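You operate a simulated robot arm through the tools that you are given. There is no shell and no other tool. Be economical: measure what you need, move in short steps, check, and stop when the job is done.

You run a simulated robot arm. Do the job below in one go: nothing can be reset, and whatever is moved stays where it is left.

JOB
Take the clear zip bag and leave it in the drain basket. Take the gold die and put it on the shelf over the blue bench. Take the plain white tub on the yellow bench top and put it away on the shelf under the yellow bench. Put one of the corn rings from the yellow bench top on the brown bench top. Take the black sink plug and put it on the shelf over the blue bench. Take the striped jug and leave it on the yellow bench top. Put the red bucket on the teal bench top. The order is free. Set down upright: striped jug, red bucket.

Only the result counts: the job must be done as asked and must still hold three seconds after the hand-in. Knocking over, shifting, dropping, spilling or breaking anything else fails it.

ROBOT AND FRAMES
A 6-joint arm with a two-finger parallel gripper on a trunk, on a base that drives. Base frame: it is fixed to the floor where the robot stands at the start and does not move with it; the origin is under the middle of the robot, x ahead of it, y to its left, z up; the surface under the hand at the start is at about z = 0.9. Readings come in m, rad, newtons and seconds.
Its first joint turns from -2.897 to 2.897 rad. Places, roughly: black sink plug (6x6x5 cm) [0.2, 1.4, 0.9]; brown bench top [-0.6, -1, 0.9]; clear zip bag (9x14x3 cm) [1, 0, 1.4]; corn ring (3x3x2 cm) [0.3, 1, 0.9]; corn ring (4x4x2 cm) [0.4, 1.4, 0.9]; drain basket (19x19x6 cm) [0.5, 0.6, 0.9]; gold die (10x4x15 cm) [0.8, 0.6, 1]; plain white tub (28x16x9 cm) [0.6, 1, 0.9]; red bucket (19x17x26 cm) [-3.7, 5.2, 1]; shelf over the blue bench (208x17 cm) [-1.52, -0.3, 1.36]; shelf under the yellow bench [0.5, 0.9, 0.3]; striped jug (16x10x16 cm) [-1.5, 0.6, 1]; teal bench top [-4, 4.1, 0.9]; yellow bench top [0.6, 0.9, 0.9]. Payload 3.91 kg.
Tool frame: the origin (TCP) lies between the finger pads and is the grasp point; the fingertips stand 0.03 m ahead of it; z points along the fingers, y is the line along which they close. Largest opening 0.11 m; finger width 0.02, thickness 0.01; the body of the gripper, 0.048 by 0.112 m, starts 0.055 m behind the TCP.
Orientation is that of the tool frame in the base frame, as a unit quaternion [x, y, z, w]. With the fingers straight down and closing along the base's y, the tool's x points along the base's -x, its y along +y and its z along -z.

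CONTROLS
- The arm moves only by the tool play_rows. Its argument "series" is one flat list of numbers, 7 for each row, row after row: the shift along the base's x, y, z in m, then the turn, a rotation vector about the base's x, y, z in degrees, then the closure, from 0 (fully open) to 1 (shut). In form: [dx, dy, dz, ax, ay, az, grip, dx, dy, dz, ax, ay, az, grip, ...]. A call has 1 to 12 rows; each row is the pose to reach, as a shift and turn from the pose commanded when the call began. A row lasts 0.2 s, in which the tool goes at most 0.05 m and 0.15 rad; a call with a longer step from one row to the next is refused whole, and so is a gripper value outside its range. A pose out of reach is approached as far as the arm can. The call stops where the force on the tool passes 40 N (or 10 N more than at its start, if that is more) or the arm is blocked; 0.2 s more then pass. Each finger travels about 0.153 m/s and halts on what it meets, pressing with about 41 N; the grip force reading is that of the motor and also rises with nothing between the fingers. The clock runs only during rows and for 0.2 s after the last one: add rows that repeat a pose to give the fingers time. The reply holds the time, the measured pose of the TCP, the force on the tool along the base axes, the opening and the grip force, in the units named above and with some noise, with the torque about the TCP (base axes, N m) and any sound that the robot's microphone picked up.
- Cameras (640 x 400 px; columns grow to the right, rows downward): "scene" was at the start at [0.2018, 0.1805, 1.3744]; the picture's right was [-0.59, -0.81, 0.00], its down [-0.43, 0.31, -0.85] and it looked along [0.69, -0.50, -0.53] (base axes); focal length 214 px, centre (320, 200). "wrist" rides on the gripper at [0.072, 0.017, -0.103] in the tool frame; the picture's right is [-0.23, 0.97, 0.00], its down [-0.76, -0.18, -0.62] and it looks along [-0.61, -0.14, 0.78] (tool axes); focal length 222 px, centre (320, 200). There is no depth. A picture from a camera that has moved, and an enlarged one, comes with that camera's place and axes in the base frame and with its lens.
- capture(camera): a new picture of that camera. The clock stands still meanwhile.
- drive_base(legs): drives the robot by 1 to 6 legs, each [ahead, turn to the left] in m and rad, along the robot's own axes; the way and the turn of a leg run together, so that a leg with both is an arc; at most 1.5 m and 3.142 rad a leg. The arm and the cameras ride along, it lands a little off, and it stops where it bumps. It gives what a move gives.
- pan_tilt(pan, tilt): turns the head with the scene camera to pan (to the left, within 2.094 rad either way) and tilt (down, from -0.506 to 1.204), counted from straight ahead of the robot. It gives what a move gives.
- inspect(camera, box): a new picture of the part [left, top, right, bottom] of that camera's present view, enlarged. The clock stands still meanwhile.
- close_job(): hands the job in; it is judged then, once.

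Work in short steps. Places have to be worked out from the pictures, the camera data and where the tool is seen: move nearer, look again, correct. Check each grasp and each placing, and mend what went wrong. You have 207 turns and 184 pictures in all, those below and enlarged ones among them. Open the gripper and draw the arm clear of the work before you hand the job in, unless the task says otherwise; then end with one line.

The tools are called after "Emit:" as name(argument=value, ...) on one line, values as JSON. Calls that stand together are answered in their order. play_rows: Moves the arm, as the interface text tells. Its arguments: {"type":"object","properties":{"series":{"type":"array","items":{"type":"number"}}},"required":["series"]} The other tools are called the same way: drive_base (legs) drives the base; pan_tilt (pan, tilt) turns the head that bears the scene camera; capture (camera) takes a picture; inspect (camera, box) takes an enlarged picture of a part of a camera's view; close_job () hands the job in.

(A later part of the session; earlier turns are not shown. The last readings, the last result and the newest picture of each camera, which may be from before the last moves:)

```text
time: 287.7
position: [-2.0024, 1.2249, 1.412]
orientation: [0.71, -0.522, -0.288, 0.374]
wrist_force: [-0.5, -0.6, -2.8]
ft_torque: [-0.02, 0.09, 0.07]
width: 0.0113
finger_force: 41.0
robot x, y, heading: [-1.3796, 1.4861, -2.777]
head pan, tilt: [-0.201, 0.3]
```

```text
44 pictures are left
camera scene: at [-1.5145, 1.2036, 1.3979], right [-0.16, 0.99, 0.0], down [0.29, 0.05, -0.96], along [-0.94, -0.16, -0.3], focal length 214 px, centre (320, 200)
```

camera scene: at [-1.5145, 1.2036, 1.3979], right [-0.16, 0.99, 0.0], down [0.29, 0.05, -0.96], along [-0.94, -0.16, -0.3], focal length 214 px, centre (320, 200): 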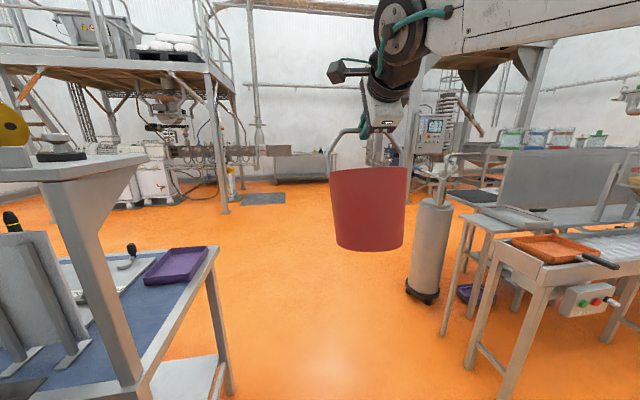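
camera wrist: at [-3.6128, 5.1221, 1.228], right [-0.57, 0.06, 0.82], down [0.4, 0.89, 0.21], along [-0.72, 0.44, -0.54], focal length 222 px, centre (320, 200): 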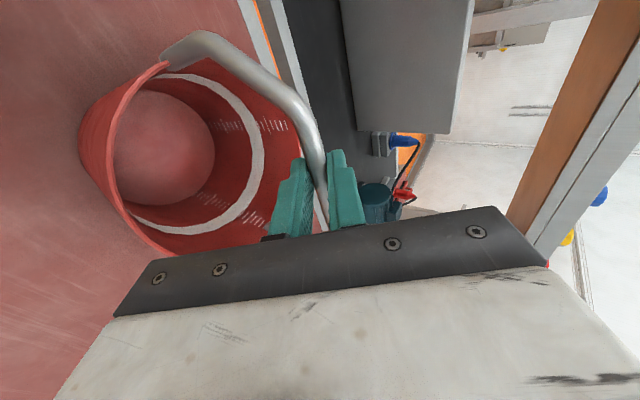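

The passage is open. I drive 2.6 m west through it, then turn north and look.

Emit:
drive_base(legs=[[0, -0.024], [1.5, 0], [1.15, 0], [0, -1.57]])

Emit:
capture(camera="scene")

```text
time: 304.6
position: [-4.0704, 1.192, 1.4125]
orientation: [-0.128, 0.872, 0.469, -0.057]
wrist_force: [0.2, -0.2, -2.9]
ft_torque: [-0.01, 0.02, 0.03]
width: 0.011
finger_force: 41.1
robot x, y, heading: [-3.8142, 0.5703, 1.924]
head pan, tilt: [-0.201, 0.3]
```

```text
43 pictures are left
camera scene: at [-4.0965, 0.7034, 1.3979], right [0.99, 0.15, 0.0], down [0.04, -0.29, -0.96], along [-0.14, 0.94, -0.3], focal length 214 px, centre (320, 200)
```

scene: 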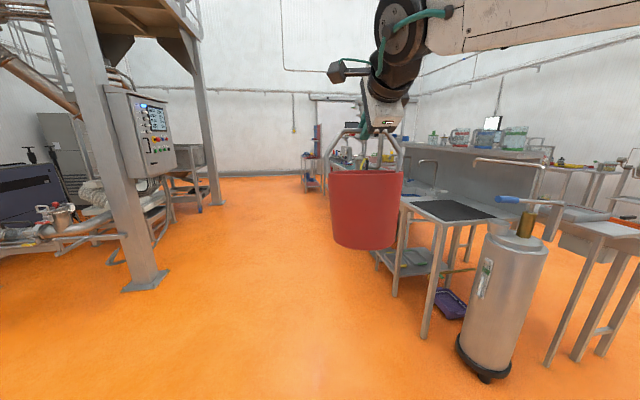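

A wide aisle runs behind the benches. I drive 3.4 m north along it.

Emit:
drive_base(legs=[[0, -0.02], [1.5, 0], [1.5, 0], [0.4, 0]])

Emit:
pan_tilt(pan=-1.2, tilt=0.5)

Emit:
capture(camera="scene")

```text
time: 321.6
position: [-5.1514, 4.4482, 1.412]
orientation: [-0.113, 0.874, 0.47, -0.05]
wrist_force: [-0.2, -0.8, -2.1]
ft_torque: [0.0, 0.03, -0.03]
width: 0.0109
finger_force: 40.9
robot x, y, heading: [-4.9185, 3.8153, 1.888]
head pan, tilt: [-0.201, 0.3]
```

```text
time: 322.9
position: [-5.1526, 4.4465, 1.4123]
orientation: [-0.114, 0.874, 0.47, -0.049]
wrist_force: [-0.2, 0.6, -2.2]
ft_torque: [-0.01, -0.01, 0.01]
width: 0.0114
finger_force: 40.4
robot x, y, heading: [-4.9152, 3.8136, 1.889]
head pan, tilt: [-1.201, 0.499]
```

```text
42 pictures are left
camera scene: at [-5.1116, 3.9238, 1.3795], right [0.64, -0.77, 0.0], down [-0.37, -0.3, -0.88], along [0.68, 0.56, -0.48], focal length 214 px, centre (320, 200)
```

scene: 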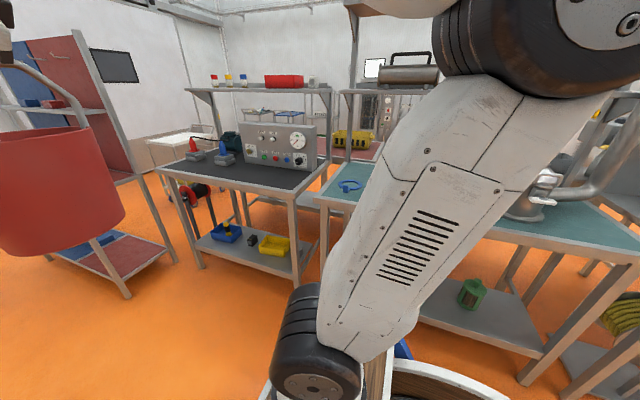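

I'm alongside the teal bench (n≈−3.36, L'≈5.24). I turn right to face it.

Emit:
drive_base(legs=[[0, -1.548]])

Emit:
pan_tilt(pan=0.1, tilt=0.6)

Emit:
capture(camera="scene")

Emit:
capture(camera="wrist")

```text
time: 327.2
position: [-4.2828, 4.0388, 1.412]
orientation: [0.546, 0.692, 0.364, 0.301]
wrist_force: [0.3, -0.1, -2.6]
ft_torque: [-0.02, 0.03, 0.01]
width: 0.0112
finger_force: 41.1
robot x, y, heading: [-4.9169, 3.8132, 0.301]
head pan, tilt: [-1.201, 0.499]
```

```text
time: 328.6
position: [-4.2828, 4.0372, 1.4131]
orientation: [0.545, 0.692, 0.364, 0.302]
wrist_force: [0.0, 0.1, -3.0]
ft_torque: [-0.04, -0.03, -0.01]
width: 0.0112
finger_force: 40.7
robot x, y, heading: [-4.9183, 3.817, 0.299]
head pan, tilt: [0.099, 0.6]
```

```text
41 pictures are left
camera scene: at [-4.7807, 4.1131, 1.3704], right [0.39, -0.92, 0.0], down [-0.52, -0.22, -0.83], along [0.76, 0.32, -0.56], focal length 214 px, centre (320, 200)
```

scene: 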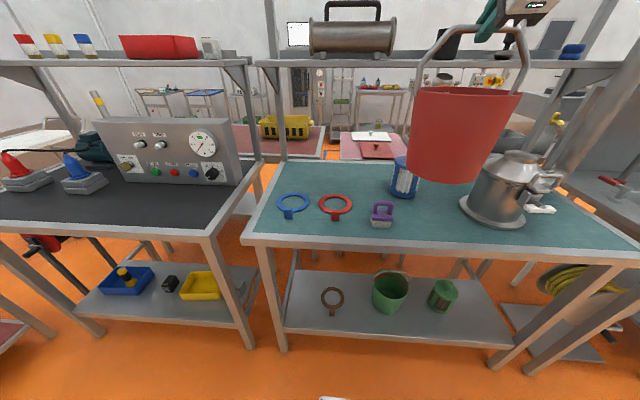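

```text
40 pictures are left
camera wrist: at [-4.3731, 4.0938, 1.4829], right [0.57, -0.09, 0.82], down [-0.43, -0.88, 0.21], along [0.7, -0.47, -0.54], focal length 222 px, centre (320, 200)
```

wrist: 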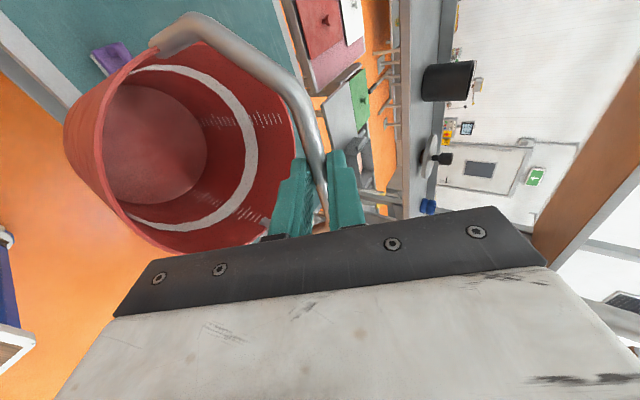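

The free patch between purple block, lantern and kettle, near the bench edge at about (−4.13, 3.94), suits the bucket. I move above it and lower partway.

Emit:
play_rows(series=[0.04, -0.025, 0, 0, 0, 0, 1, 0.08, -0.05, 0, 0, 0, 0, 1, 0.12, -0.075, 0, 0, 0, 0, 1, 0.153, -0.097, 0, 0, 0, 0, 1, 0.153, -0.097, -0.04, 0, 0, 0, 1, 0.153, -0.097, -0.08, 0, 0, 0, 1, 0.153, -0.097, -0.12, 0, 0, 0, 1])

Emit:
capture(camera="scene")

Emit:
capture(camera="wrist")

```text
time: 330.2
position: [-4.1421, 3.9868, 1.276]
orientation: [0.551, 0.683, 0.356, 0.321]
wrist_force: [-0.4, -0.1, -1.8]
ft_torque: [-0.03, 0.02, 0.02]
width: 0.011
finger_force: 41.3
out of reach, approached as far as the arm can: row 2, 3, 4, 5, 6, 7
robot x, y, heading: [-4.9176, 3.8191, 0.298]
head pan, tilt: [0.099, 0.6]
```

```text
39 pictures are left
camera scene: at [-4.7809, 4.1131, 1.3704], right [0.39, -0.92, 0.0], down [-0.52, -0.22, -0.83], along [0.76, 0.32, -0.56], focal length 214 px, centre (320, 200)
```

scene: 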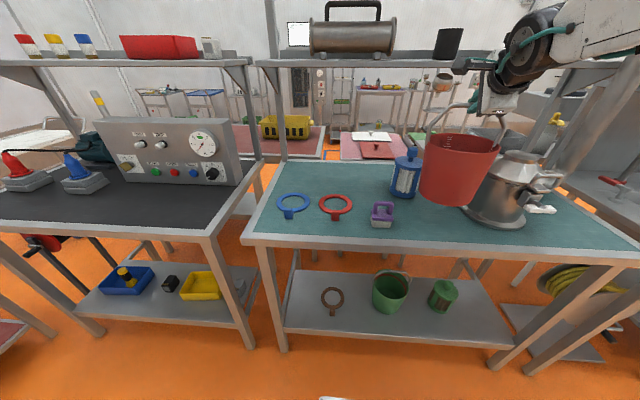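

```text
38 pictures are left
camera wrist: at [-4.2309, 4.0477, 1.3436], right [0.55, -0.09, 0.83], down [-0.47, -0.85, 0.22], along [0.69, -0.51, -0.51], focal length 222 px, centre (320, 200)
```

wrist: 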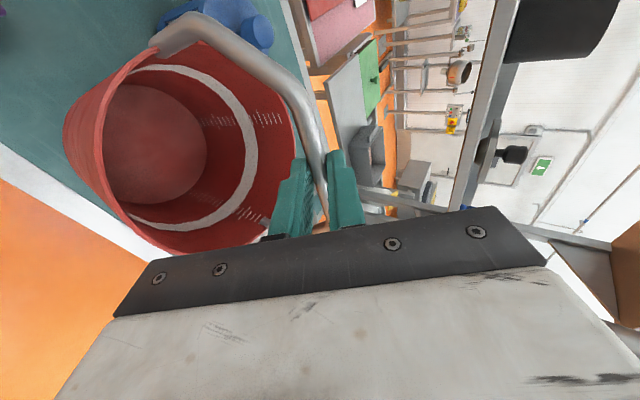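

The wrist nears a limit here; letting the tool yaw −10° eases it. I adjust slightly and continue downward.

Emit:
play_rows(series=[0, -0.01, 0, 0, 0, -5, 1, 0, -0.025, 0, 0, 0, -10, 1, 0, -0.03, -0.03, 0, 0, -12, 1, 0, -0.03, -0.06, 0, 0, -12, 1, 0, -0.03, -0.09, 0, 0, -12, 1])

Emit:
inspect(camera="scene", box=[320, 80, 600, 280])

```text
time: 331.4
position: [-4.139, 3.9572, 1.1886]
orientation: [0.615, 0.631, 0.331, 0.337]
wrist_force: [-0.4, -0.1, -3.0]
ft_torque: [0.02, 0.03, -0.03]
width: 0.0112
finger_force: 40.8
robot x, y, heading: [-4.9199, 3.8175, 0.303]
head pan, tilt: [0.099, 0.6]
```

```text
2.00 times, centred on (460, 180) of scene
camera zoom: at [-4.7808, 4.1131, 1.3704], right [0.39, -0.92, 0.0], down [-0.52, -0.22, -0.83], along [0.76, 0.32, -0.56], focal length 429 px, centre (40, 240)
```

zoom: 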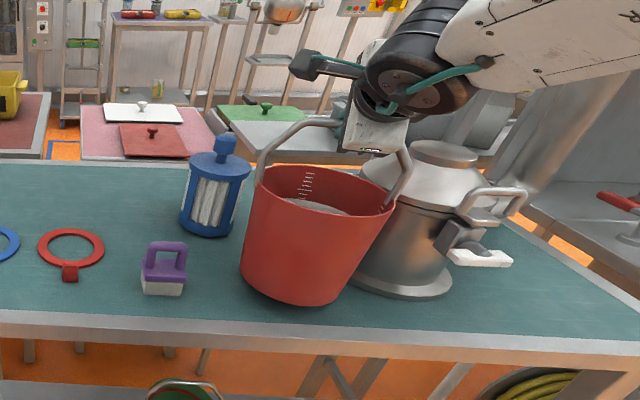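

Upright and clear of neighbours, though near the edge; I shift 3.5 cm inward and lower to contact.

Emit:
play_rows(series=[0.017, 0.006, 0, 0, 0, 0, 1, 0.033, 0.012, 0, 0, 0, 0, 1, 0.033, 0.012, -0.015, 0, 0, 0, 1, 0.033, 0.012, -0.024, 0, 0, 0, 1])

Emit:
inspect(camera="scene", box=[320, 80, 600, 280])

```text
time: 332.4
position: [-4.1054, 3.9687, 1.1645]
orientation: [0.615, 0.631, 0.33, 0.338]
wrist_force: [0.7, 0.2, -1.8]
ft_torque: [-0.01, 0.03, 0.0]
width: 0.0115
finger_force: 41.0
robot x, y, heading: [-4.9152, 3.8149, 0.3]
head pan, tilt: [0.099, 0.6]
```

```text
2.00 times, centred on (460, 180) of scene
camera zoom: at [-4.7807, 4.1131, 1.3704], right [0.39, -0.92, 0.0], down [-0.52, -0.22, -0.83], along [0.76, 0.32, -0.57], focal length 429 px, centre (40, 240)
```

zoom: 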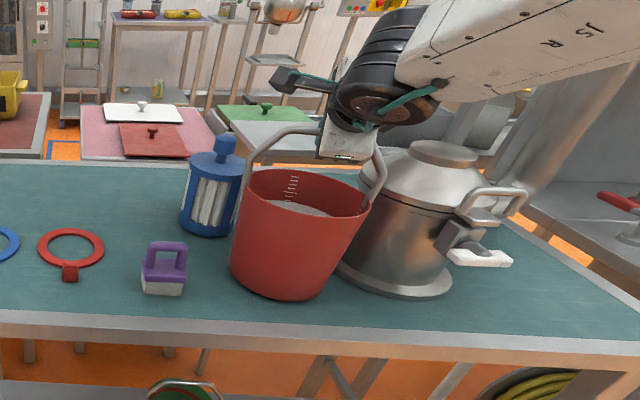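

Gap to the lantern is ~5 cm. I lower the last few millimetres.

Emit:
play_rows(series=[0, 0, -0.004, 0, 0, 0, 1, 0, 0, -0.008, 0, 0, 0, 1])

Emit:
play_rows(series=[0, 0, -0.002, 0, 0, 0, 1, 0, 0, -0.004, 0, 0, 0, 1])

```text
time: 333.1
position: [-4.108, 3.9702, 1.1623]
orientation: [0.614, 0.63, 0.334, 0.34]
wrist_force: [-9.8, -0.7, 38.5]
ft_torque: [0.05, -0.59, 0.02]
width: 0.0114
finger_force: 41.2
robot x, y, heading: [-4.9164, 3.8203, 0.299]
head pan, tilt: [0.099, 0.6]
```

```text
time: 333.6
position: [-4.1058, 3.969, 1.1588]
orientation: [0.613, 0.63, 0.334, 0.341]
wrist_force: [-4.4, -1.2, 12.1]
ft_torque: [0.01, -0.12, 0.0]
width: 0.0115
finger_force: 40.8
robot x, y, heading: [-4.916, 3.814, 0.294]
head pan, tilt: [0.099, 0.6]
stopped in row 2: the force on the tool passed its limit at 50 N (the readings are from after the stop); the commanded pose is now the measured one
```

Firm contact. I open and back off along the tool axis.

Emit:
play_rows(series=[0, 0, 0.003, 0, 0, 0, 1, 0, 0, 0.003, 0, 0, 0, 0.6, 0, 0, 0.003, 0, 0, 0, 0.3, 0, 0, 0.003, 0, 0, 0, 0.3])

Emit:
inspect(camera="scene", box=[320, 80, 600, 280])

Emit:
capture(camera="wrist")

```text
time: 334.6
position: [-4.1044, 3.9681, 1.1597]
orientation: [0.613, 0.63, 0.333, 0.34]
wrist_force: [1.3, 0.4, -0.2]
ft_torque: [0.02, 0.02, 0.02]
width: 0.0768
finger_force: 0.0
robot x, y, heading: [-4.9182, 3.8201, 0.298]
head pan, tilt: [0.099, 0.6]
```

```text
2.00 times, centred on (460, 180) of scene
camera zoom: at [-4.7808, 4.1131, 1.3704], right [0.39, -0.92, 0.0], down [-0.52, -0.22, -0.83], along [0.76, 0.32, -0.56], focal length 429 px, centre (40, 240)
```

zoom: 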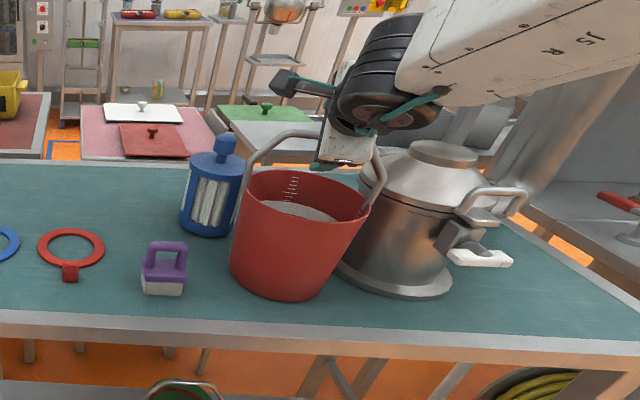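

```text
34 pictures are left
camera wrist: at [-4.1822, 4.0423, 1.2303], right [0.54, -0.2, 0.82], down [-0.61, -0.77, 0.21], along [0.59, -0.61, -0.54], focal length 222 px, centre (320, 200)
```

wrist: 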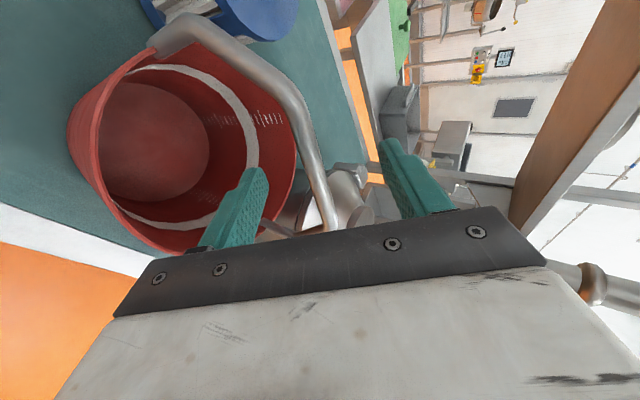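

The bucket stands free. I back out along the tool axis and rise.

Emit:
play_rows(series=[-0.04, 0, 0.027, 0, 0, 0, 0.3, -0.08, 0, 0.054, 0, 0, 0, 0.3, -0.115, 0, 0.085, 0, 0, 0, 0.3, -0.14, 0, 0.125, 0, 0, 0, 0.3, -0.15, 0.01, 0.17, 0, 0, 0, 0.3])

Emit:
play_rows(series=[0, 0, 0.01, -6.2, 0, 4.1, 0.3, 0, 0, 0.02, -12.5, 0, 8.3, 0.3, 0, 0, 0.03, -18.7, 0, 12.4, 0.3, 0, 0, 0.04, -25, 0, 16.6, 0.3, 0, 0, 0.05, -31.2, 0, 20.7, 0.3, 0, 0, 0.06, -37.4, 0, 24.9, 0.3, 0, 0, 0.07, -43.7, 0, 29, 0.3, 0, 0, 0.08, -49.9, 0, 33.2, 0.3, 0, 0, 0.08, -56.2, 0, 37.3, 0.3, 0, 0, 0.08, -62.4, 0, 41.5, 0.3, 0, 0, 0.08, -68.6, 0, 45.6, 0.3, 0, 0, 0.08, -74.8, 0, 49.7, 0.3])

Emit:
inspect(camera="scene", box=[320, 80, 600, 280])

```text
time: 335.8
position: [-4.2568, 3.9814, 1.3257]
orientation: [0.614, 0.63, 0.332, 0.339]
wrist_force: [0.3, 0.4, -0.7]
ft_torque: [0.0, -0.01, -0.01]
width: 0.077
finger_force: 0.1
robot x, y, heading: [-4.9184, 3.8157, 0.297]
head pan, tilt: [0.099, 0.6]
```

```text
time: 338.4
position: [-4.2561, 3.9804, 1.4107]
orientation: [-0.012, 0.882, -0.002, 0.47]
wrist_force: [0.4, -0.3, -0.2]
ft_torque: [-0.03, 0.01, 0.03]
width: 0.0771
finger_force: 0.0
robot x, y, heading: [-4.917, 3.8167, 0.3]
head pan, tilt: [0.099, 0.6]
```

```text
2.00 times, centred on (460, 180) of scene
camera zoom: at [-4.7808, 4.1131, 1.3704], right [0.39, -0.92, 0.0], down [-0.52, -0.22, -0.83], along [0.76, 0.32, -0.56], focal length 429 px, centre (40, 240)
```

zoom: 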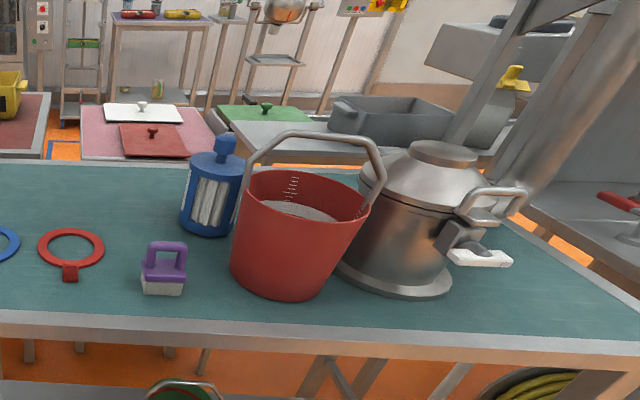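

The bucket stands upright on the teal bench. Now I drive back: south along the rear aisle.

Emit:
drive_base(legs=[[0, -1.53], [1.5, 0], [1.5, 0], [0.4, 0]])

```text
time: 359.0
position: [-3.6821, -0.1531, 1.4114]
orientation: [0.613, 0.634, -0.333, 0.334]
wrist_force: [-0.2, 0.1, -0.3]
ft_torque: [0.03, 0.0, -0.01]
width: 0.0771
finger_force: 0.1
robot x, y, heading: [-3.8495, 0.5089, -1.264]
head pan, tilt: [0.099, 0.6]
```

I turn east and drive back through the passage between the benches.

Emit:
drive_base(legs=[[0, 1.644], [1.5, 0]])

```text
time: 370.4
position: [-1.7825, 1.2053, 1.412]
orientation: [-0.03, 0.882, 0.009, 0.471]
wrist_force: [-0.3, 0.7, 0.4]
ft_torque: [-0.01, 0.04, -0.02]
width: 0.0771
finger_force: 0.0
robot x, y, heading: [-2.4372, 1.017, 0.341]
head pan, tilt: [0.099, 0.6]
```

On course. I continue east, then turn down the yellow-bench aisle.

Emit:
drive_base(legs=[[0, 0.05], [1.5, 0], [0.45, 0], [0, -1.62], [1.05, 0]])

```text
time: 389.4
position: [-0.1535, 0.1334, 1.4103]
orientation: [0.614, 0.633, -0.333, 0.333]
wrist_force: [0.0, 0.4, -0.1]
ft_torque: [0.01, 0.03, -0.02]
width: 0.0768
finger_force: 0.0
robot x, y, heading: [-0.3179, 0.7955, -1.267]
head pan, tilt: [0.099, 0.6]
```

Now at L'≈0.86 beside the yellow bench. I turn to face it and look at the rings.

Emit:
drive_base(legs=[[0, 1.267]])

Emit:
pan_tilt(pan=0.0, tilt=0.7)

Emit:
capture(camera="scene")

```text
time: 393.0
position: [0.3615, 0.7572, 1.4113]
orientation: [0.119, 0.874, -0.071, 0.466]
wrist_force: [0.0, -0.7, 0.2]
ft_torque: [-0.04, 0.02, 0.04]
width: 0.077
finger_force: 0.0
robot x, y, heading: [-0.3194, 0.799, 0.0]
head pan, tilt: [0.099, 0.6]
```

```text
time: 393.6
position: [0.3605, 0.7572, 1.4118]
orientation: [0.12, 0.874, -0.071, 0.466]
wrist_force: [-0.2, 0.0, -1.0]
ft_torque: [-0.02, -0.02, 0.01]
width: 0.0773
finger_force: 0.1
robot x, y, heading: [-0.317, 0.7926, 0.002]
head pan, tilt: [0.0, 0.7]
```

```text
32 pictures are left
camera scene: at [-0.1046, 1.0285, 1.3618], right [0.0, -1.0, 0.0], down [-0.64, 0.0, -0.77], along [0.77, 0.0, -0.64], focal length 214 px, centre (320, 200)
```

scene: 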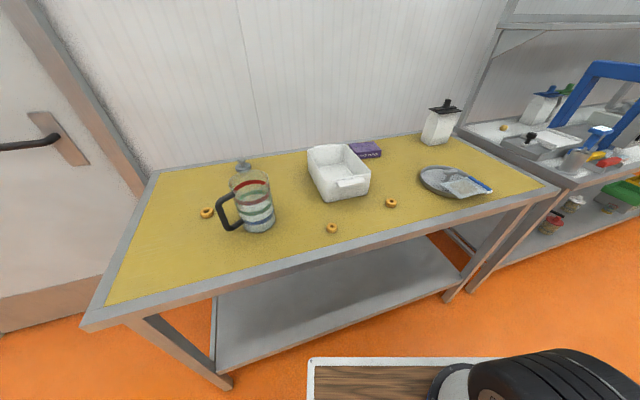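

Ring at about (0.313, 0.995). I lower toward it while pitching the tool down to vertical.

Emit:
play_rows(series=[-0.009, 0.025, -0.036, 2.27, 7.67, 0, 0.3, -0.018, 0.05, -0.072, 4.5, 15.3, 0, 0.3, -0.027, 0.075, -0.108, 6.8, 23, 0, 0.3, -0.036, 0.1, -0.144, 9.1, 30.7, 0, 0.3, -0.045, 0.125, -0.18, 11.4, 38.4, 0, 0.3, -0.054, 0.15, -0.216, 13.6, 46, 0, 0.3, -0.063, 0.175, -0.252, 15.9, 53.7, 0, 0.3, -0.065, 0.19, -0.3, 15.9, 53.7, 0, 0.3])

Emit:
capture(camera="wrist")

```text
refused: row 8 steps farther than a row can; nothing moved
```

```text
31 pictures are left
camera wrist: at [0.2448, 0.8079, 1.4087], right [0.39, 0.9, 0.18], down [-0.14, -0.13, 0.98], along [0.91, -0.41, 0.07], focal length 222 px, centre (320, 200)
```

wrist: 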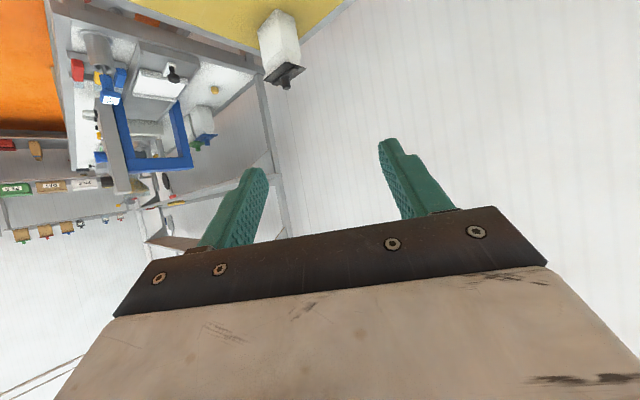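

I repeat with a shorter last step.

Emit:
play_rows(series=[-0.009, 0.025, -0.036, 2.27, 7.67, 0, 0.3, -0.018, 0.05, -0.072, 4.5, 15.3, 0, 0.3, -0.027, 0.075, -0.108, 6.8, 23, 0, 0.3, -0.036, 0.1, -0.144, 9.1, 30.7, 0, 0.3, -0.045, 0.125, -0.18, 11.4, 38.4, 0, 0.3, -0.054, 0.15, -0.216, 13.6, 46, 0, 0.3, -0.063, 0.175, -0.252, 15.9, 53.7, 0, 0.3, -0.065, 0.19, -0.295, 15.9, 53.7, 0, 0.3])

Emit:
capture(camera="wrist")

```text
time: 395.4
position: [0.2977, 0.9406, 1.1174]
orientation: [0.137, 0.982, -0.08, 0.1]
wrist_force: [0.7, 0.9, 0.1]
ft_torque: [-0.06, 0.02, -0.03]
width: 0.0771
finger_force: 0.0
out of reach, approached as far as the arm can: row 5, 6, 7, 8
robot x, y, heading: [-0.319, 0.7969, 0.0]
head pan, tilt: [0.0, 0.7]
```

```text
30 pictures are left
camera wrist: at [0.2161, 0.9954, 1.201], right [0.49, 0.87, -0.08], down [0.56, -0.25, 0.79], along [0.67, -0.43, -0.6], focal length 222 px, centre (320, 200)
```

wrist: 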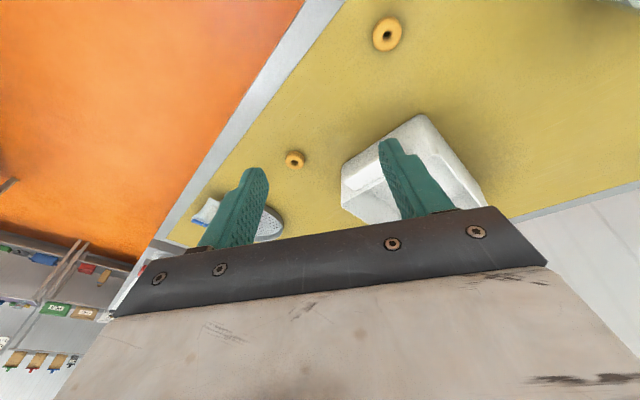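

Ring centre (0.313, 1.000). I move above it, lower to z≈1.02 and straighten the tool.

Emit:
play_rows(series=[0.005, 0.02, -0.03, 0, 0, 0, 0.3, 0.01, 0.04, -0.06, 0, 0, 0, 0.3, 0.015, 0.06, -0.09, 5.3, 5, 0, 0.3, 0.015, 0.06, -0.1, 10.7, 10.1, 0, 0.4, 0.015, 0.06, -0.1, 10.7, 10.1, 0, 0.4])

Emit:
capture(camera="wrist")

```text
time: 396.6
position: [0.3061, 0.9929, 1.0284]
orientation: [0.137, 0.984, -0.069, 0.09]
wrist_force: [0.6, 0.6, 1.1]
ft_torque: [-0.04, -0.03, -0.02]
width: 0.0659
finger_force: 0.1
out of reach, approached as far as the arm can: row 3, 4, 5
robot x, y, heading: [-0.3195, 0.7942, 0.002]
head pan, tilt: [0.0, 0.7]
```

```text
29 pictures are left
camera wrist: at [0.2275, 1.0456, 1.1145], right [0.49, 0.87, -0.06], down [0.57, -0.27, 0.78], along [0.66, -0.42, -0.63], focal length 222 px, centre (320, 200)
```

wrist: 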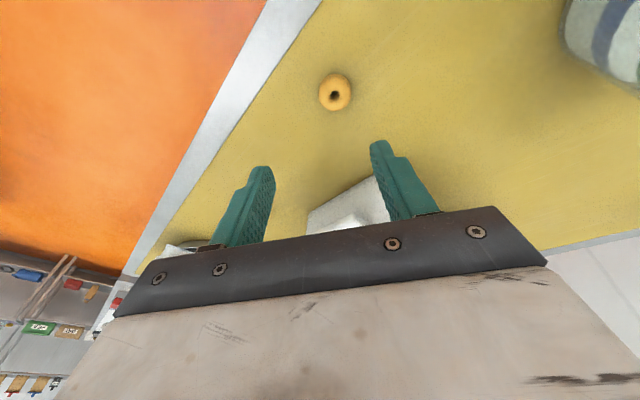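

A 13° tilt remains, which is fine for the ring. I descend around it: target TCP (0.307, 1.003, 0.934).

Emit:
play_rows(series=[0.001, 0.01, -0.03, 0, 0, 0, 0.4, 0.001, 0.01, -0.06, 0, 0, 0, 0.4, 0.001, 0.01, -0.08, 0, 0, 0, 0.4, 0.001, 0.01, -0.093, 0, 0, 0, 0.4])

Emit:
capture(camera="wrist")

```text
time: 397.6
position: [0.3083, 1.0022, 0.9363]
orientation: [0.137, 0.984, -0.069, 0.09]
wrist_force: [-0.5, -0.5, -0.1]
ft_torque: [0.01, -0.02, -0.03]
width: 0.066
finger_force: 0.1
robot x, y, heading: [-0.3198, 0.7955, 0.001]
head pan, tilt: [0.0, 0.7]
```

```text
28 pictures are left
camera wrist: at [0.229, 1.0552, 1.0212], right [0.49, 0.87, -0.06], down [0.57, -0.26, 0.78], along [0.66, -0.42, -0.63], focal length 222 px, centre (320, 200)
```

wrist: 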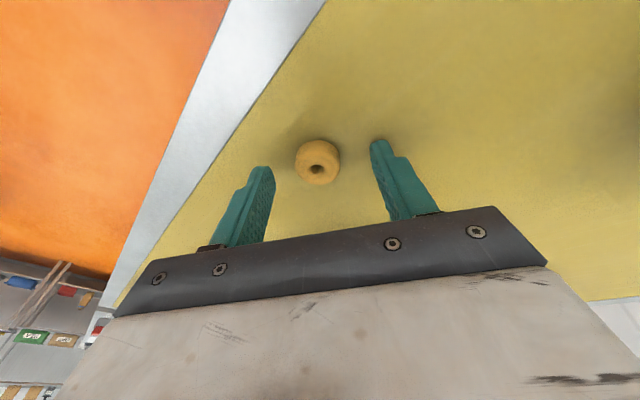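

The ring sits right between the tips. I lower 3 mm and close.

Emit:
play_rows(series=[0, 0, -0.003, 0, 0, 0, 0.4, 0, 0, -0.003, 0, 0, 0, 0.7, 0, 0, -0.003, 0, 0, 0, 1, 0, 0, -0.003, 0, 0, 0, 1, 0, 0, 0.03, 0, 0, 0, 1, 0, 0, 0.07, 0, 0, 0, 1, 0, 0, 0.12, 0, 0, 0, 1])

Emit:
capture(camera="wrist")

```text
time: 399.2
position: [0.3087, 1.0042, 1.0539]
orientation: [0.137, 0.983, -0.073, 0.094]
wrist_force: [0.2, 0.0, 0.7]
ft_torque: [0.02, 0.03, 0.02]
width: 0.0277
finger_force: 12.4
robot x, y, heading: [-0.3147, 0.797, 0.003]
head pan, tilt: [0.0, 0.7]
```

```text
27 pictures are left
camera wrist: at [0.2293, 1.0561, 1.138], right [0.49, 0.87, -0.07], down [0.57, -0.26, 0.78], along [0.66, -0.42, -0.62], focal length 222 px, centre (320, 200)
```

wrist: 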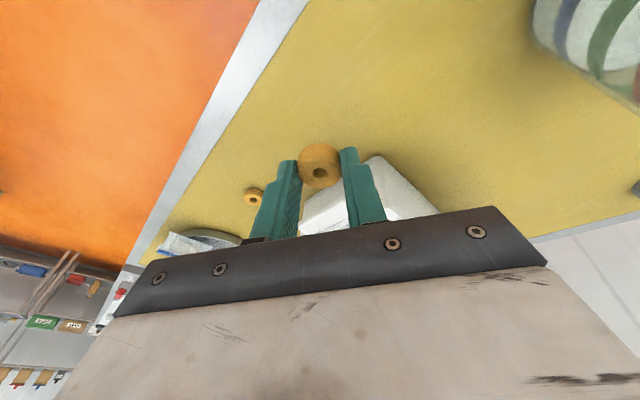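

The ring is held (2.8 cm). I raise the arm, pitching the tool up as it rises.

Emit:
play_rows(series=[0, 0, 0.04, 2.3, -7.1, 0, 1, 0, 0, 0.08, 4.6, -14.2, 0, 1, 0, 0, 0.125, 6.9, -21.4, 0, 1, 0, 0, 0.17, 9.3, -28.5, 0, 1, 0, -0.01, 0.215, 11.6, -35.6, 0, 1, 0, -0.02, 0.26, 14, -43, 0, 1, 0, -0.03, 0.3, 14, -43, 0, 1])

Emit:
drive_base(legs=[[0, -1.25], [1.3, 0]])

Emit:
pan_tilt(pan=-0.9, tilt=0.6)

Emit:
capture(camera="scene")

```text
time: 400.8
position: [0.3083, 0.9741, 1.3593]
orientation: [0.163, 0.884, 0.102, 0.427]
wrist_force: [-0.3, -0.6, 0.4]
ft_torque: [0.01, -0.02, 0.01]
width: 0.0279
finger_force: 12.3
robot x, y, heading: [-0.322, 0.7933, 0.002]
head pan, tilt: [0.0, 0.7]
```

```text
time: 410.3
position: [0.5428, -0.91, 1.358]
orientation: [0.627, 0.644, -0.152, 0.412]
wrist_force: [-0.5, -0.8, -0.1]
ft_torque: [0.01, 0.05, -0.01]
width: 0.0278
finger_force: 12.2
robot x, y, heading: [0.1322, -0.4022, -1.18]
head pan, tilt: [0.0, 0.7]
```

```text
time: 411.5
position: [0.5408, -0.9106, 1.3589]
orientation: [0.627, 0.644, -0.152, 0.411]
wrist_force: [-0.9, -0.4, -0.1]
ft_torque: [-0.01, 0.0, -0.03]
width: 0.0281
finger_force: 11.9
robot x, y, heading: [0.1344, -0.3983, -1.177]
head pan, tilt: [-0.901, 0.6]
```

```text
26 pictures are left
camera scene: at [0.3589, -0.5087, 1.3704], right [-0.87, 0.49, 0.0], down [0.27, 0.49, -0.82], along [-0.4, -0.72, -0.57], focal length 214 px, centre (320, 200)
```

scene: 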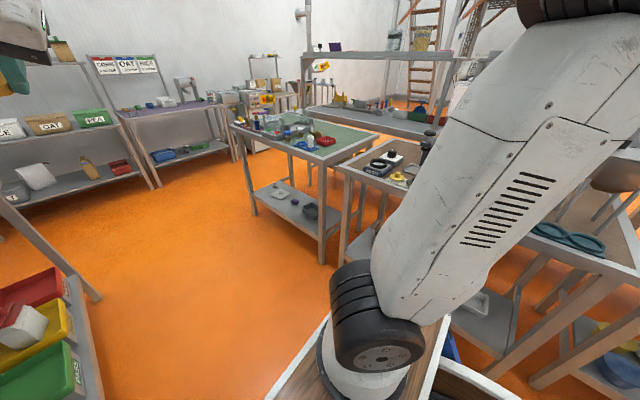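

I turn right to face the brown bench.

Emit:
drive_base(legs=[[0, -1.5]])

Emit:
pan_tilt(pan=0.0, tilt=0.65)

Emit:
capture(camera="scene")

```text
time: 415.6
position: [-0.3406, -0.8447, 1.3582]
orientation: [0.897, 0.048, -0.39, 0.2]
wrist_force: [-0.2, 0.1, -0.5]
ft_torque: [0.01, -0.02, -0.03]
width: 0.0279
finger_force: 11.7
robot x, y, heading: [0.1334, -0.4009, -2.67]
head pan, tilt: [-0.901, 0.6]
```

```text
time: 416.8
position: [-0.3392, -0.8439, 1.3579]
orientation: [0.897, 0.048, -0.391, 0.2]
wrist_force: [-0.2, 0.1, 0.4]
ft_torque: [-0.02, 0.0, -0.02]
width: 0.0277
finger_force: 12.5
robot x, y, heading: [0.1396, -0.3999, -2.668]
head pan, tilt: [0.0, 0.649]
```

```text
25 pictures are left
camera scene: at [0.0491, -0.7091, 1.3661], right [-0.46, 0.89, 0.0], down [0.54, 0.28, -0.8], along [-0.71, -0.36, -0.6], focal length 214 px, centre (320, 200)
```

scene: 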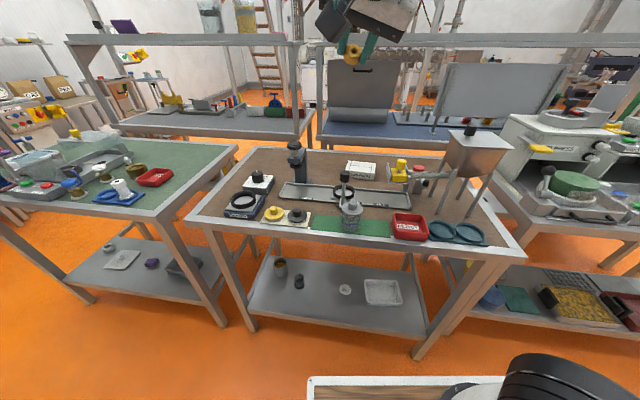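

I zoom in on the brown bench to find a free patch.

Emit:
inspect(camera="scene", box=[200, 130, 520, 270])

```text
2.00 times, centred on (360, 200) of scene
camera zoom: at [0.0491, -0.7091, 1.3661], right [-0.46, 0.89, 0.0], down [0.54, 0.28, -0.8], along [-0.71, -0.36, -0.6], focal length 429 px, centre (240, 200)
```

zoom: 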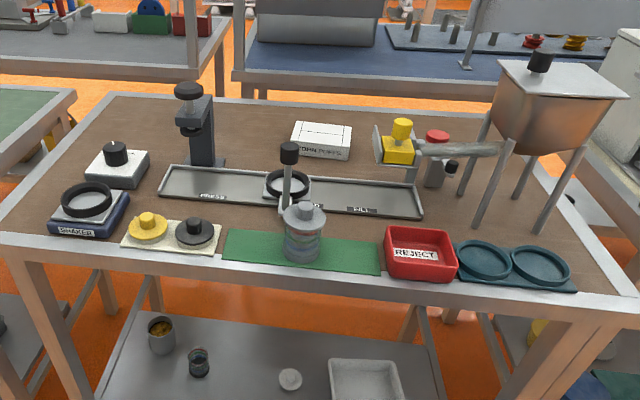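

The right-hand end of the brown top has a free spot at about (−0.605, −0.425). I swing there at height first, outside the hopper.

Emit:
play_rows(series=[-0.02, 0.042, 0, 2.1, -1.6, -0.9, 1, -0.038, 0.084, 0, 4.2, -3.3, -1.9, 1, -0.056, 0.126, 0, 6.3, -4.9, -2.8, 1, -0.074, 0.168, 0, 8.4, -6.5, -3.8, 1, -0.09, 0.21, 0, 10.5, -8.1, -4.7, 1, -0.106, 0.252, 0, 12.6, -9.8, -5.6, 1, -0.12, 0.294, 0, 14.7, -11.4, -6.6, 1, -0.134, 0.336, 0, 16.8, -13, -7.5, 1, -0.148, 0.378, 0, 18.9, -14.7, -8.5, 1, -0.16, 0.42, -0.01, 21, -16.3, -9.4, 1, -0.16, 0.42, -0.055, 21, -16.3, -9.4, 1, -0.16, 0.42, -0.1, 21, -16.3, -9.4, 1])

Emit:
capture(camera="wrist")

Emit:
capture(camera="scene")

```text
time: 419.4
position: [-0.5065, -0.4734, 1.2368]
orientation: [0.956, 0.038, -0.273, -0.099]
wrist_force: [0.8, 0.6, 0.1]
ft_torque: [-0.05, 0.02, -0.02]
width: 0.0278
finger_force: 12.0
out of reach, approached as far as the arm can: row 4, 5, 6, 7, 8, 9, 10, 11, 12
robot x, y, heading: [0.1353, -0.3983, -2.671]
head pan, tilt: [0.0, 0.649]
```

```text
23 pictures are left
camera wrist: at [-0.389, -0.4967, 1.2824], right [-0.18, -0.98, -0.09], down [-0.32, -0.03, 0.95], along [-0.93, 0.19, -0.31], focal length 222 px, centre (320, 200)
```

wrist: 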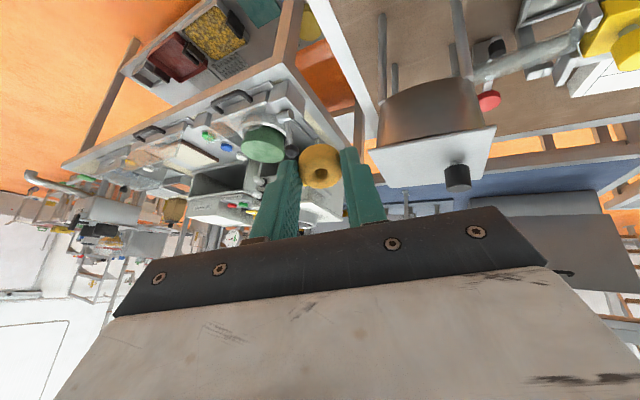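

```text
22 pictures are left
camera scene: at [0.0495, -0.7091, 1.3661], right [-0.46, 0.89, 0.0], down [0.54, 0.28, -0.8], along [-0.71, -0.36, -0.6], focal length 214 px, centre (320, 200)
```

scene: 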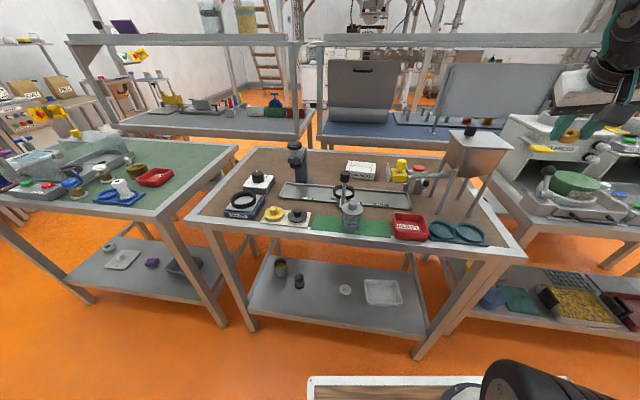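

The free strip lies between the bench border and the hopper's leg; I'll approach leaning away from the hopper, so I yaw the tool +55° here first.

Emit:
play_rows(series=[0, 0.01, 0, 0, 0, 8, 1, 0.002, 0.02, 0, 0, 0, 16, 1, 0.004, 0.03, 0, 0, 0, 24, 1, 0.005, 0.04, 0, 0, 0, 32, 1, 0.005, 0.045, 0, 0, 0, 40, 1, 0.005, 0.045, 0, 0, 0, 48, 1, 0.005, 0.045, 0, 0, 0, 55, 1, -0.015, 0.042, -0.04, 0, 0, 55, 1, -0.035, 0.039, -0.08, 0, 0, 55, 1, -0.055, 0.035, -0.12, 0, 0, 55, 1])

Emit:
capture(camera="wrist")

```text
time: 421.6
position: [-0.2836, -0.6983, 1.1587]
orientation: [0.842, 0.452, -0.291, 0.034]
wrist_force: [-0.3, -0.4, 0.9]
ft_torque: [0.0, 0.02, -0.01]
width: 0.0279
finger_force: 12.0
out of reach, approached as far as the arm can: row 1, 2, 3, 4, 5, 6, 7, 8, 9, 10
robot x, y, heading: [0.1352, -0.3986, -2.667]
head pan, tilt: [0.0, 0.649]
```

```text
21 pictures are left
camera wrist: at [-0.1904, -0.6197, 1.2041], right [0.67, -0.74, -0.08], down [-0.17, -0.26, 0.95], along [-0.73, -0.62, -0.3], focal length 222 px, centre (320, 200)
```

wrist: 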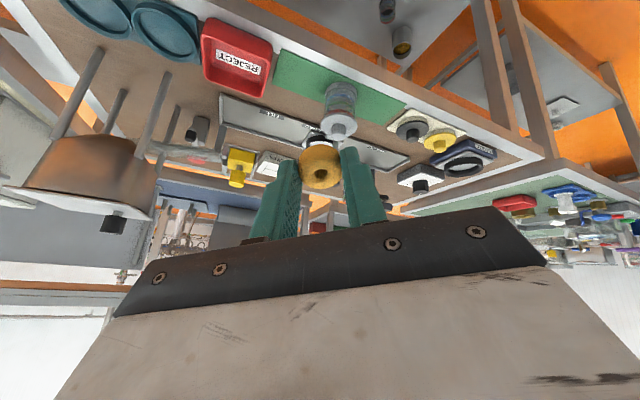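

The wrist can only yaw on one side of the radial line, so I'll shift the base north to make the approach direction natural. I turn along the aisle and back up 0.5 m, then face the spot.

Emit:
drive_base(legs=[[0, 1.44], [-0.52, 0]])

```text
time: 428.2
position: [0.1978, -0.3555, 1.1595]
orientation: [0.331, 0.897, -0.196, 0.218]
wrist_force: [0.1, 0.1, -0.1]
ft_torque: [0.0, 0.0, 0.01]
width: 0.0281
finger_force: 11.9
robot x, y, heading: [-0.0491, 0.094, -1.218]
head pan, tilt: [0.0, 0.649]
```

Backing worked. Now I turn right 1.295 rad to face the spot and look.

Emit:
drive_base(legs=[[0, -1.295]])

Emit:
play_rows(series=[-0.03, -0.03, 0, 0, 0, 0, 1, -0.06, -0.06, 0, 0, 0, 0, 1, -0.09, -0.09, 0, 0, 0, 0, 1, -0.11, -0.11, -0.02, 0, 0, 0, 1])

Emit:
capture(camera="wrist")

```text
time: 431.8
position: [-0.4134, -0.2635, 1.1598]
orientation: [0.804, 0.517, -0.287, 0.057]
wrist_force: [0.0, 0.3, -0.1]
ft_torque: [-0.04, -0.04, 0.0]
width: 0.0279
finger_force: 12.2
robot x, y, heading: [-0.0457, 0.0931, -2.513]
head pan, tilt: [0.0, 0.649]
```

```text
time: 432.8
position: [-0.5013, -0.3875, 1.1381]
orientation: [0.805, 0.515, -0.289, 0.055]
wrist_force: [0.1, 1.1, -0.4]
ft_torque: [0.0, 0.0, -0.02]
width: 0.0279
finger_force: 11.7
out of reach, approached as far as the arm can: row 1, 2, 3, 4
robot x, y, heading: [-0.048, 0.0951, -2.51]
head pan, tilt: [0.0, 0.649]
```

```text
20 pictures are left
camera wrist: at [-0.4215, -0.2977, 1.1822], right [0.77, -0.63, -0.09], down [-0.13, -0.28, 0.95], along [-0.63, -0.72, -0.3], focal length 222 px, centre (320, 200)
```

wrist: 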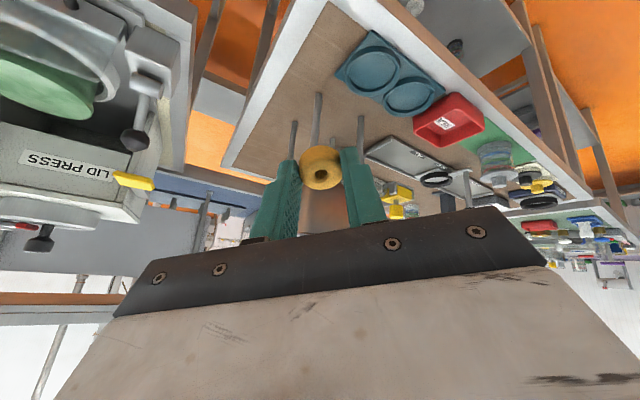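

Now the free brown patch (between border, leg and teal mat) is clearly seen; it computes to (−0.598, −0.456). I descend toward it.

Emit:
play_rows(series=[-0.02, -0.013, -0.043, 0, 0, 0, 1, -0.04, -0.027, -0.086, 0, 0, 0, 1, -0.06, -0.04, -0.128, 0, 0, 0, 1, -0.08, -0.054, -0.165, 0, 0, 0, 1, -0.087, -0.0585, -0.18, 0, 0, 0, 1])

Emit:
capture(camera="wrist")

```text
time: 434.0
position: [-0.5884, -0.4419, 0.9562]
orientation: [0.805, 0.516, -0.287, 0.057]
wrist_force: [0.2, -0.4, 0.0]
ft_torque: [0.0, 0.0, 0.02]
width: 0.0278
finger_force: 11.9
robot x, y, heading: [-0.0451, 0.0962, -2.511]
head pan, tilt: [0.0, 0.649]
```

```text
19 pictures are left
camera wrist: at [-0.5102, -0.3517, 1.0014], right [0.77, -0.63, -0.08], down [-0.13, -0.28, 0.95], along [-0.62, -0.72, -0.3], focal length 222 px, centre (320, 200)
```

wrist: 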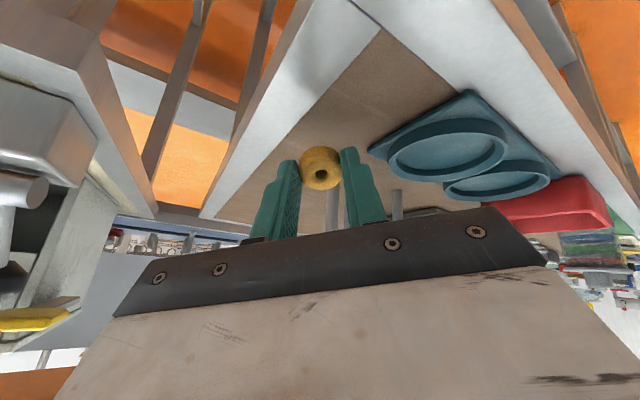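

Good: brown surface beneath the ring. I lower to contact and open slightly.

Emit:
play_rows(series=[0, 0, -0.006, 0, 0, 0, 1, 0, 0, -0.011, 0, 0, 0, 1, 0, 0, -0.014, 0, 0, 0, 1])

```text
time: 434.8
position: [-0.5892, -0.4442, 0.943]
orientation: [0.805, 0.516, -0.288, 0.056]
wrist_force: [0.3, 0.0, 0.1]
ft_torque: [-0.01, 0.02, 0.01]
width: 0.0279
finger_force: 12.4
robot x, y, heading: [-0.0448, 0.0979, -2.51]
head pan, tilt: [0.0, 0.649]
```

Emit:
play_rows(series=[0, 0, -0.003, 0, 0, 0, 1, 0, 0, -0.006, 0, 0, 0, 1, 0, 0, -0.008, 0, 0, 0, 1])

```text
time: 435.6
position: [-0.5906, -0.4442, 0.936]
orientation: [0.805, 0.516, -0.288, 0.056]
wrist_force: [0.1, 0.1, 0.5]
ft_torque: [-0.02, 0.04, 0.01]
width: 0.028
finger_force: 12.5
robot x, y, heading: [-0.0471, 0.0977, -2.504]
head pan, tilt: [0.0, 0.649]
```

Almost there; 3 mm more and then I release with a small opening.

Emit:
play_rows(series=[0, 0, -0.003, 0, 0, 0, 1, 0, 0, -0.003, 0, 0, 0, 0.68, 0, 0, -0.003, 0, 0, 0, 0.6, 0, 0, -0.003, 0, 0, 0, 0.6])

Emit:
capture(camera="wrist")

```text
time: 436.3
position: [-0.5935, -0.4423, 0.9357]
orientation: [0.805, 0.513, -0.292, 0.055]
wrist_force: [-3.3, 17.3, 18.2]
ft_torque: [0.28, -0.11, 0.2]
width: 0.0364
finger_force: 0.0
robot x, y, heading: [-0.0492, 0.094, -2.513]
head pan, tilt: [0.0, 0.649]
stopped in row 3: the force on the tool passed its limit at 41 N (the readings are from after the stop); the commanded pose is now the measured one
```

```text
18 pictures are left
camera wrist: at [-0.5138, -0.352, 0.9794], right [0.77, -0.63, -0.09], down [-0.13, -0.28, 0.95], along [-0.63, -0.72, -0.3], focal length 222 px, centre (320, 200)
```

wrist: 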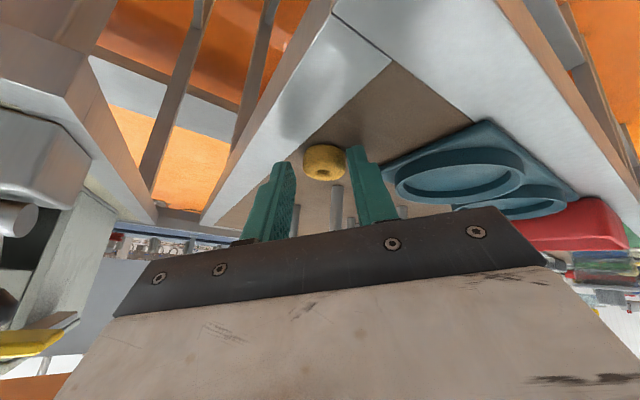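

The ring lies on the brown top; a finger brushes the surface, so I rise straight up along the tool axis.

Emit:
play_rows(series=[0.003, 0.003, 0.012, 0, 0, 0, 0.6, 0.012, 0.012, 0.04, 0, 0, 0, 0.6, 0.03, 0.03, 0.08, 0, 0, 0, 0.6, 0.045, 0.045, 0.12, 0, 0, 0, 0.6, 0.06, 0.06, 0.16, 0, 0, 0, 0.6])

Emit:
capture(camera="wrist")

```text
time: 437.5
position: [-0.5282, -0.3875, 1.0881]
orientation: [0.806, 0.513, -0.291, 0.052]
wrist_force: [-0.4, -0.1, -0.7]
ft_torque: [0.03, 0.02, -0.01]
width: 0.044
finger_force: 0.0
out of reach, approached as far as the arm can: row 5
robot x, y, heading: [-0.0497, 0.094, -2.512]
head pan, tilt: [0.0, 0.649]
```

```text
17 pictures are left
camera wrist: at [-0.4473, -0.2982, 1.1318], right [0.76, -0.64, -0.09], down [-0.13, -0.28, 0.95], along [-0.63, -0.72, -0.3], focal length 222 px, centre (320, 200)
```

wrist: 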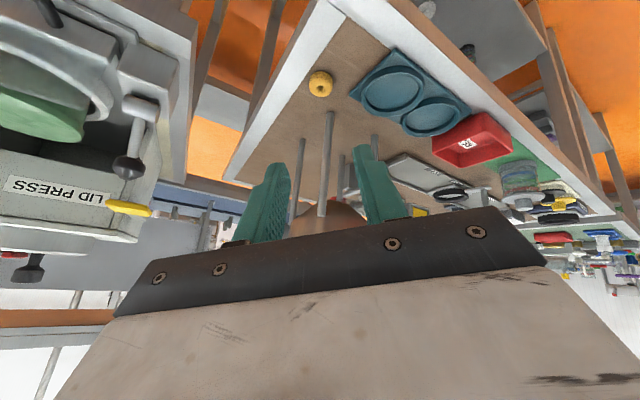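

The ring lies on the brown bench top. Last, the tub. I raise the arm, then drive back north beside the yellow bench and face it.

Emit:
play_rows(series=[0, 0, 0.04, 0, 0, 0, 0.6, 0, 0, 0.08, 0, 0, 0, 0.6, 0.01, 0.01, 0.12, 0, 0, 0, 0.6, 0.02, 0.02, 0.16, 0, 0, 0, 0.6, 0.03, 0.03, 0.2, 0, 0, 0, 0.6])

Emit:
drive_base(legs=[[0, 1.28], [-0.5, 0], [0, 1.45]])

Emit:
pan_tilt(pan=0.3, tilt=0.65)

Emit:
capture(camera="scene")

```text
time: 438.7
position: [-0.4599, -0.3766, 1.2876]
orientation: [0.808, 0.509, -0.292, 0.053]
wrist_force: [0.4, -0.3, 0.9]
ft_torque: [0.03, -0.01, -0.01]
width: 0.0439
finger_force: 0.1
out of reach, approached as far as the arm can: row 1, 2, 3, 4, 5
robot x, y, heading: [-0.0479, 0.0978, -2.516]
head pan, tilt: [0.0, 0.649]
```

```text
time: 448.4
position: [0.362, 0.8491, 1.287]
orientation: [-0.336, 0.894, -0.006, 0.297]
wrist_force: [0.0, 0.2, 0.2]
ft_torque: [0.01, 0.02, -0.01]
width: 0.0441
finger_force: 0.0
robot x, y, heading: [-0.2064, 0.5798, 0.231]
head pan, tilt: [0.0, 0.649]
```

```text
time: 449.2
position: [0.3628, 0.8483, 1.2891]
orientation: [-0.336, 0.894, -0.006, 0.297]
wrist_force: [0.2, 0.0, 0.2]
ft_torque: [-0.01, 0.01, 0.04]
width: 0.044
finger_force: 0.0
robot x, y, heading: [-0.2043, 0.575, 0.227]
head pan, tilt: [0.3, 0.649]
```

```text
16 pictures are left
camera scene: at [-0.0554, 0.876, 1.3661], right [0.5, -0.86, 0.0], down [-0.52, -0.3, -0.8], along [0.69, 0.4, -0.6], focal length 214 px, centre (320, 200)
```

scene: 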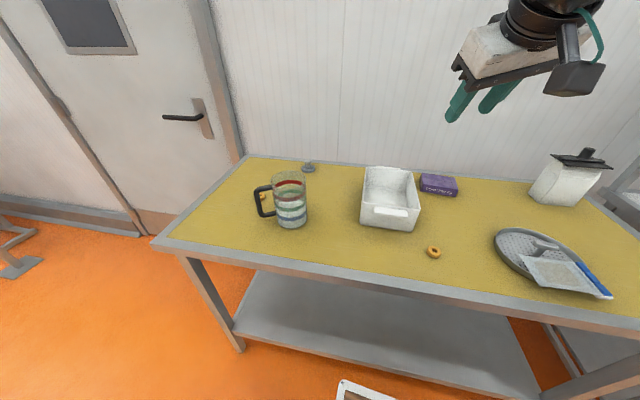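

I zoom in on the tub.

Emit:
inspect(camera="scene", box=[330, 150, 450, 250])

```text
4.00 times, centred on (390, 200) of scene
camera zoom: at [-0.0554, 0.876, 1.3661], right [0.5, -0.86, 0.0], down [-0.52, -0.3, -0.8], along [0.69, 0.4, -0.6], focal length 858 px, centre (40, 200)
```

zoom: 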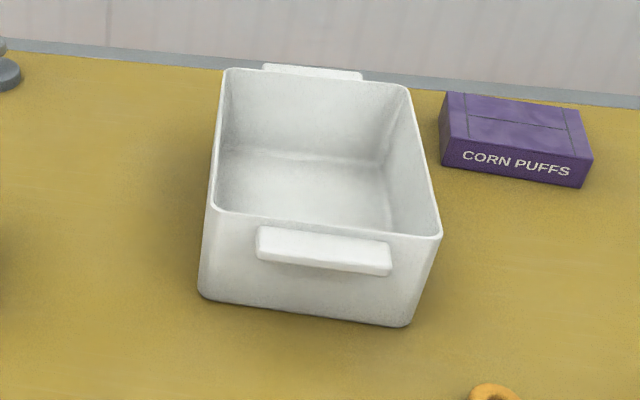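

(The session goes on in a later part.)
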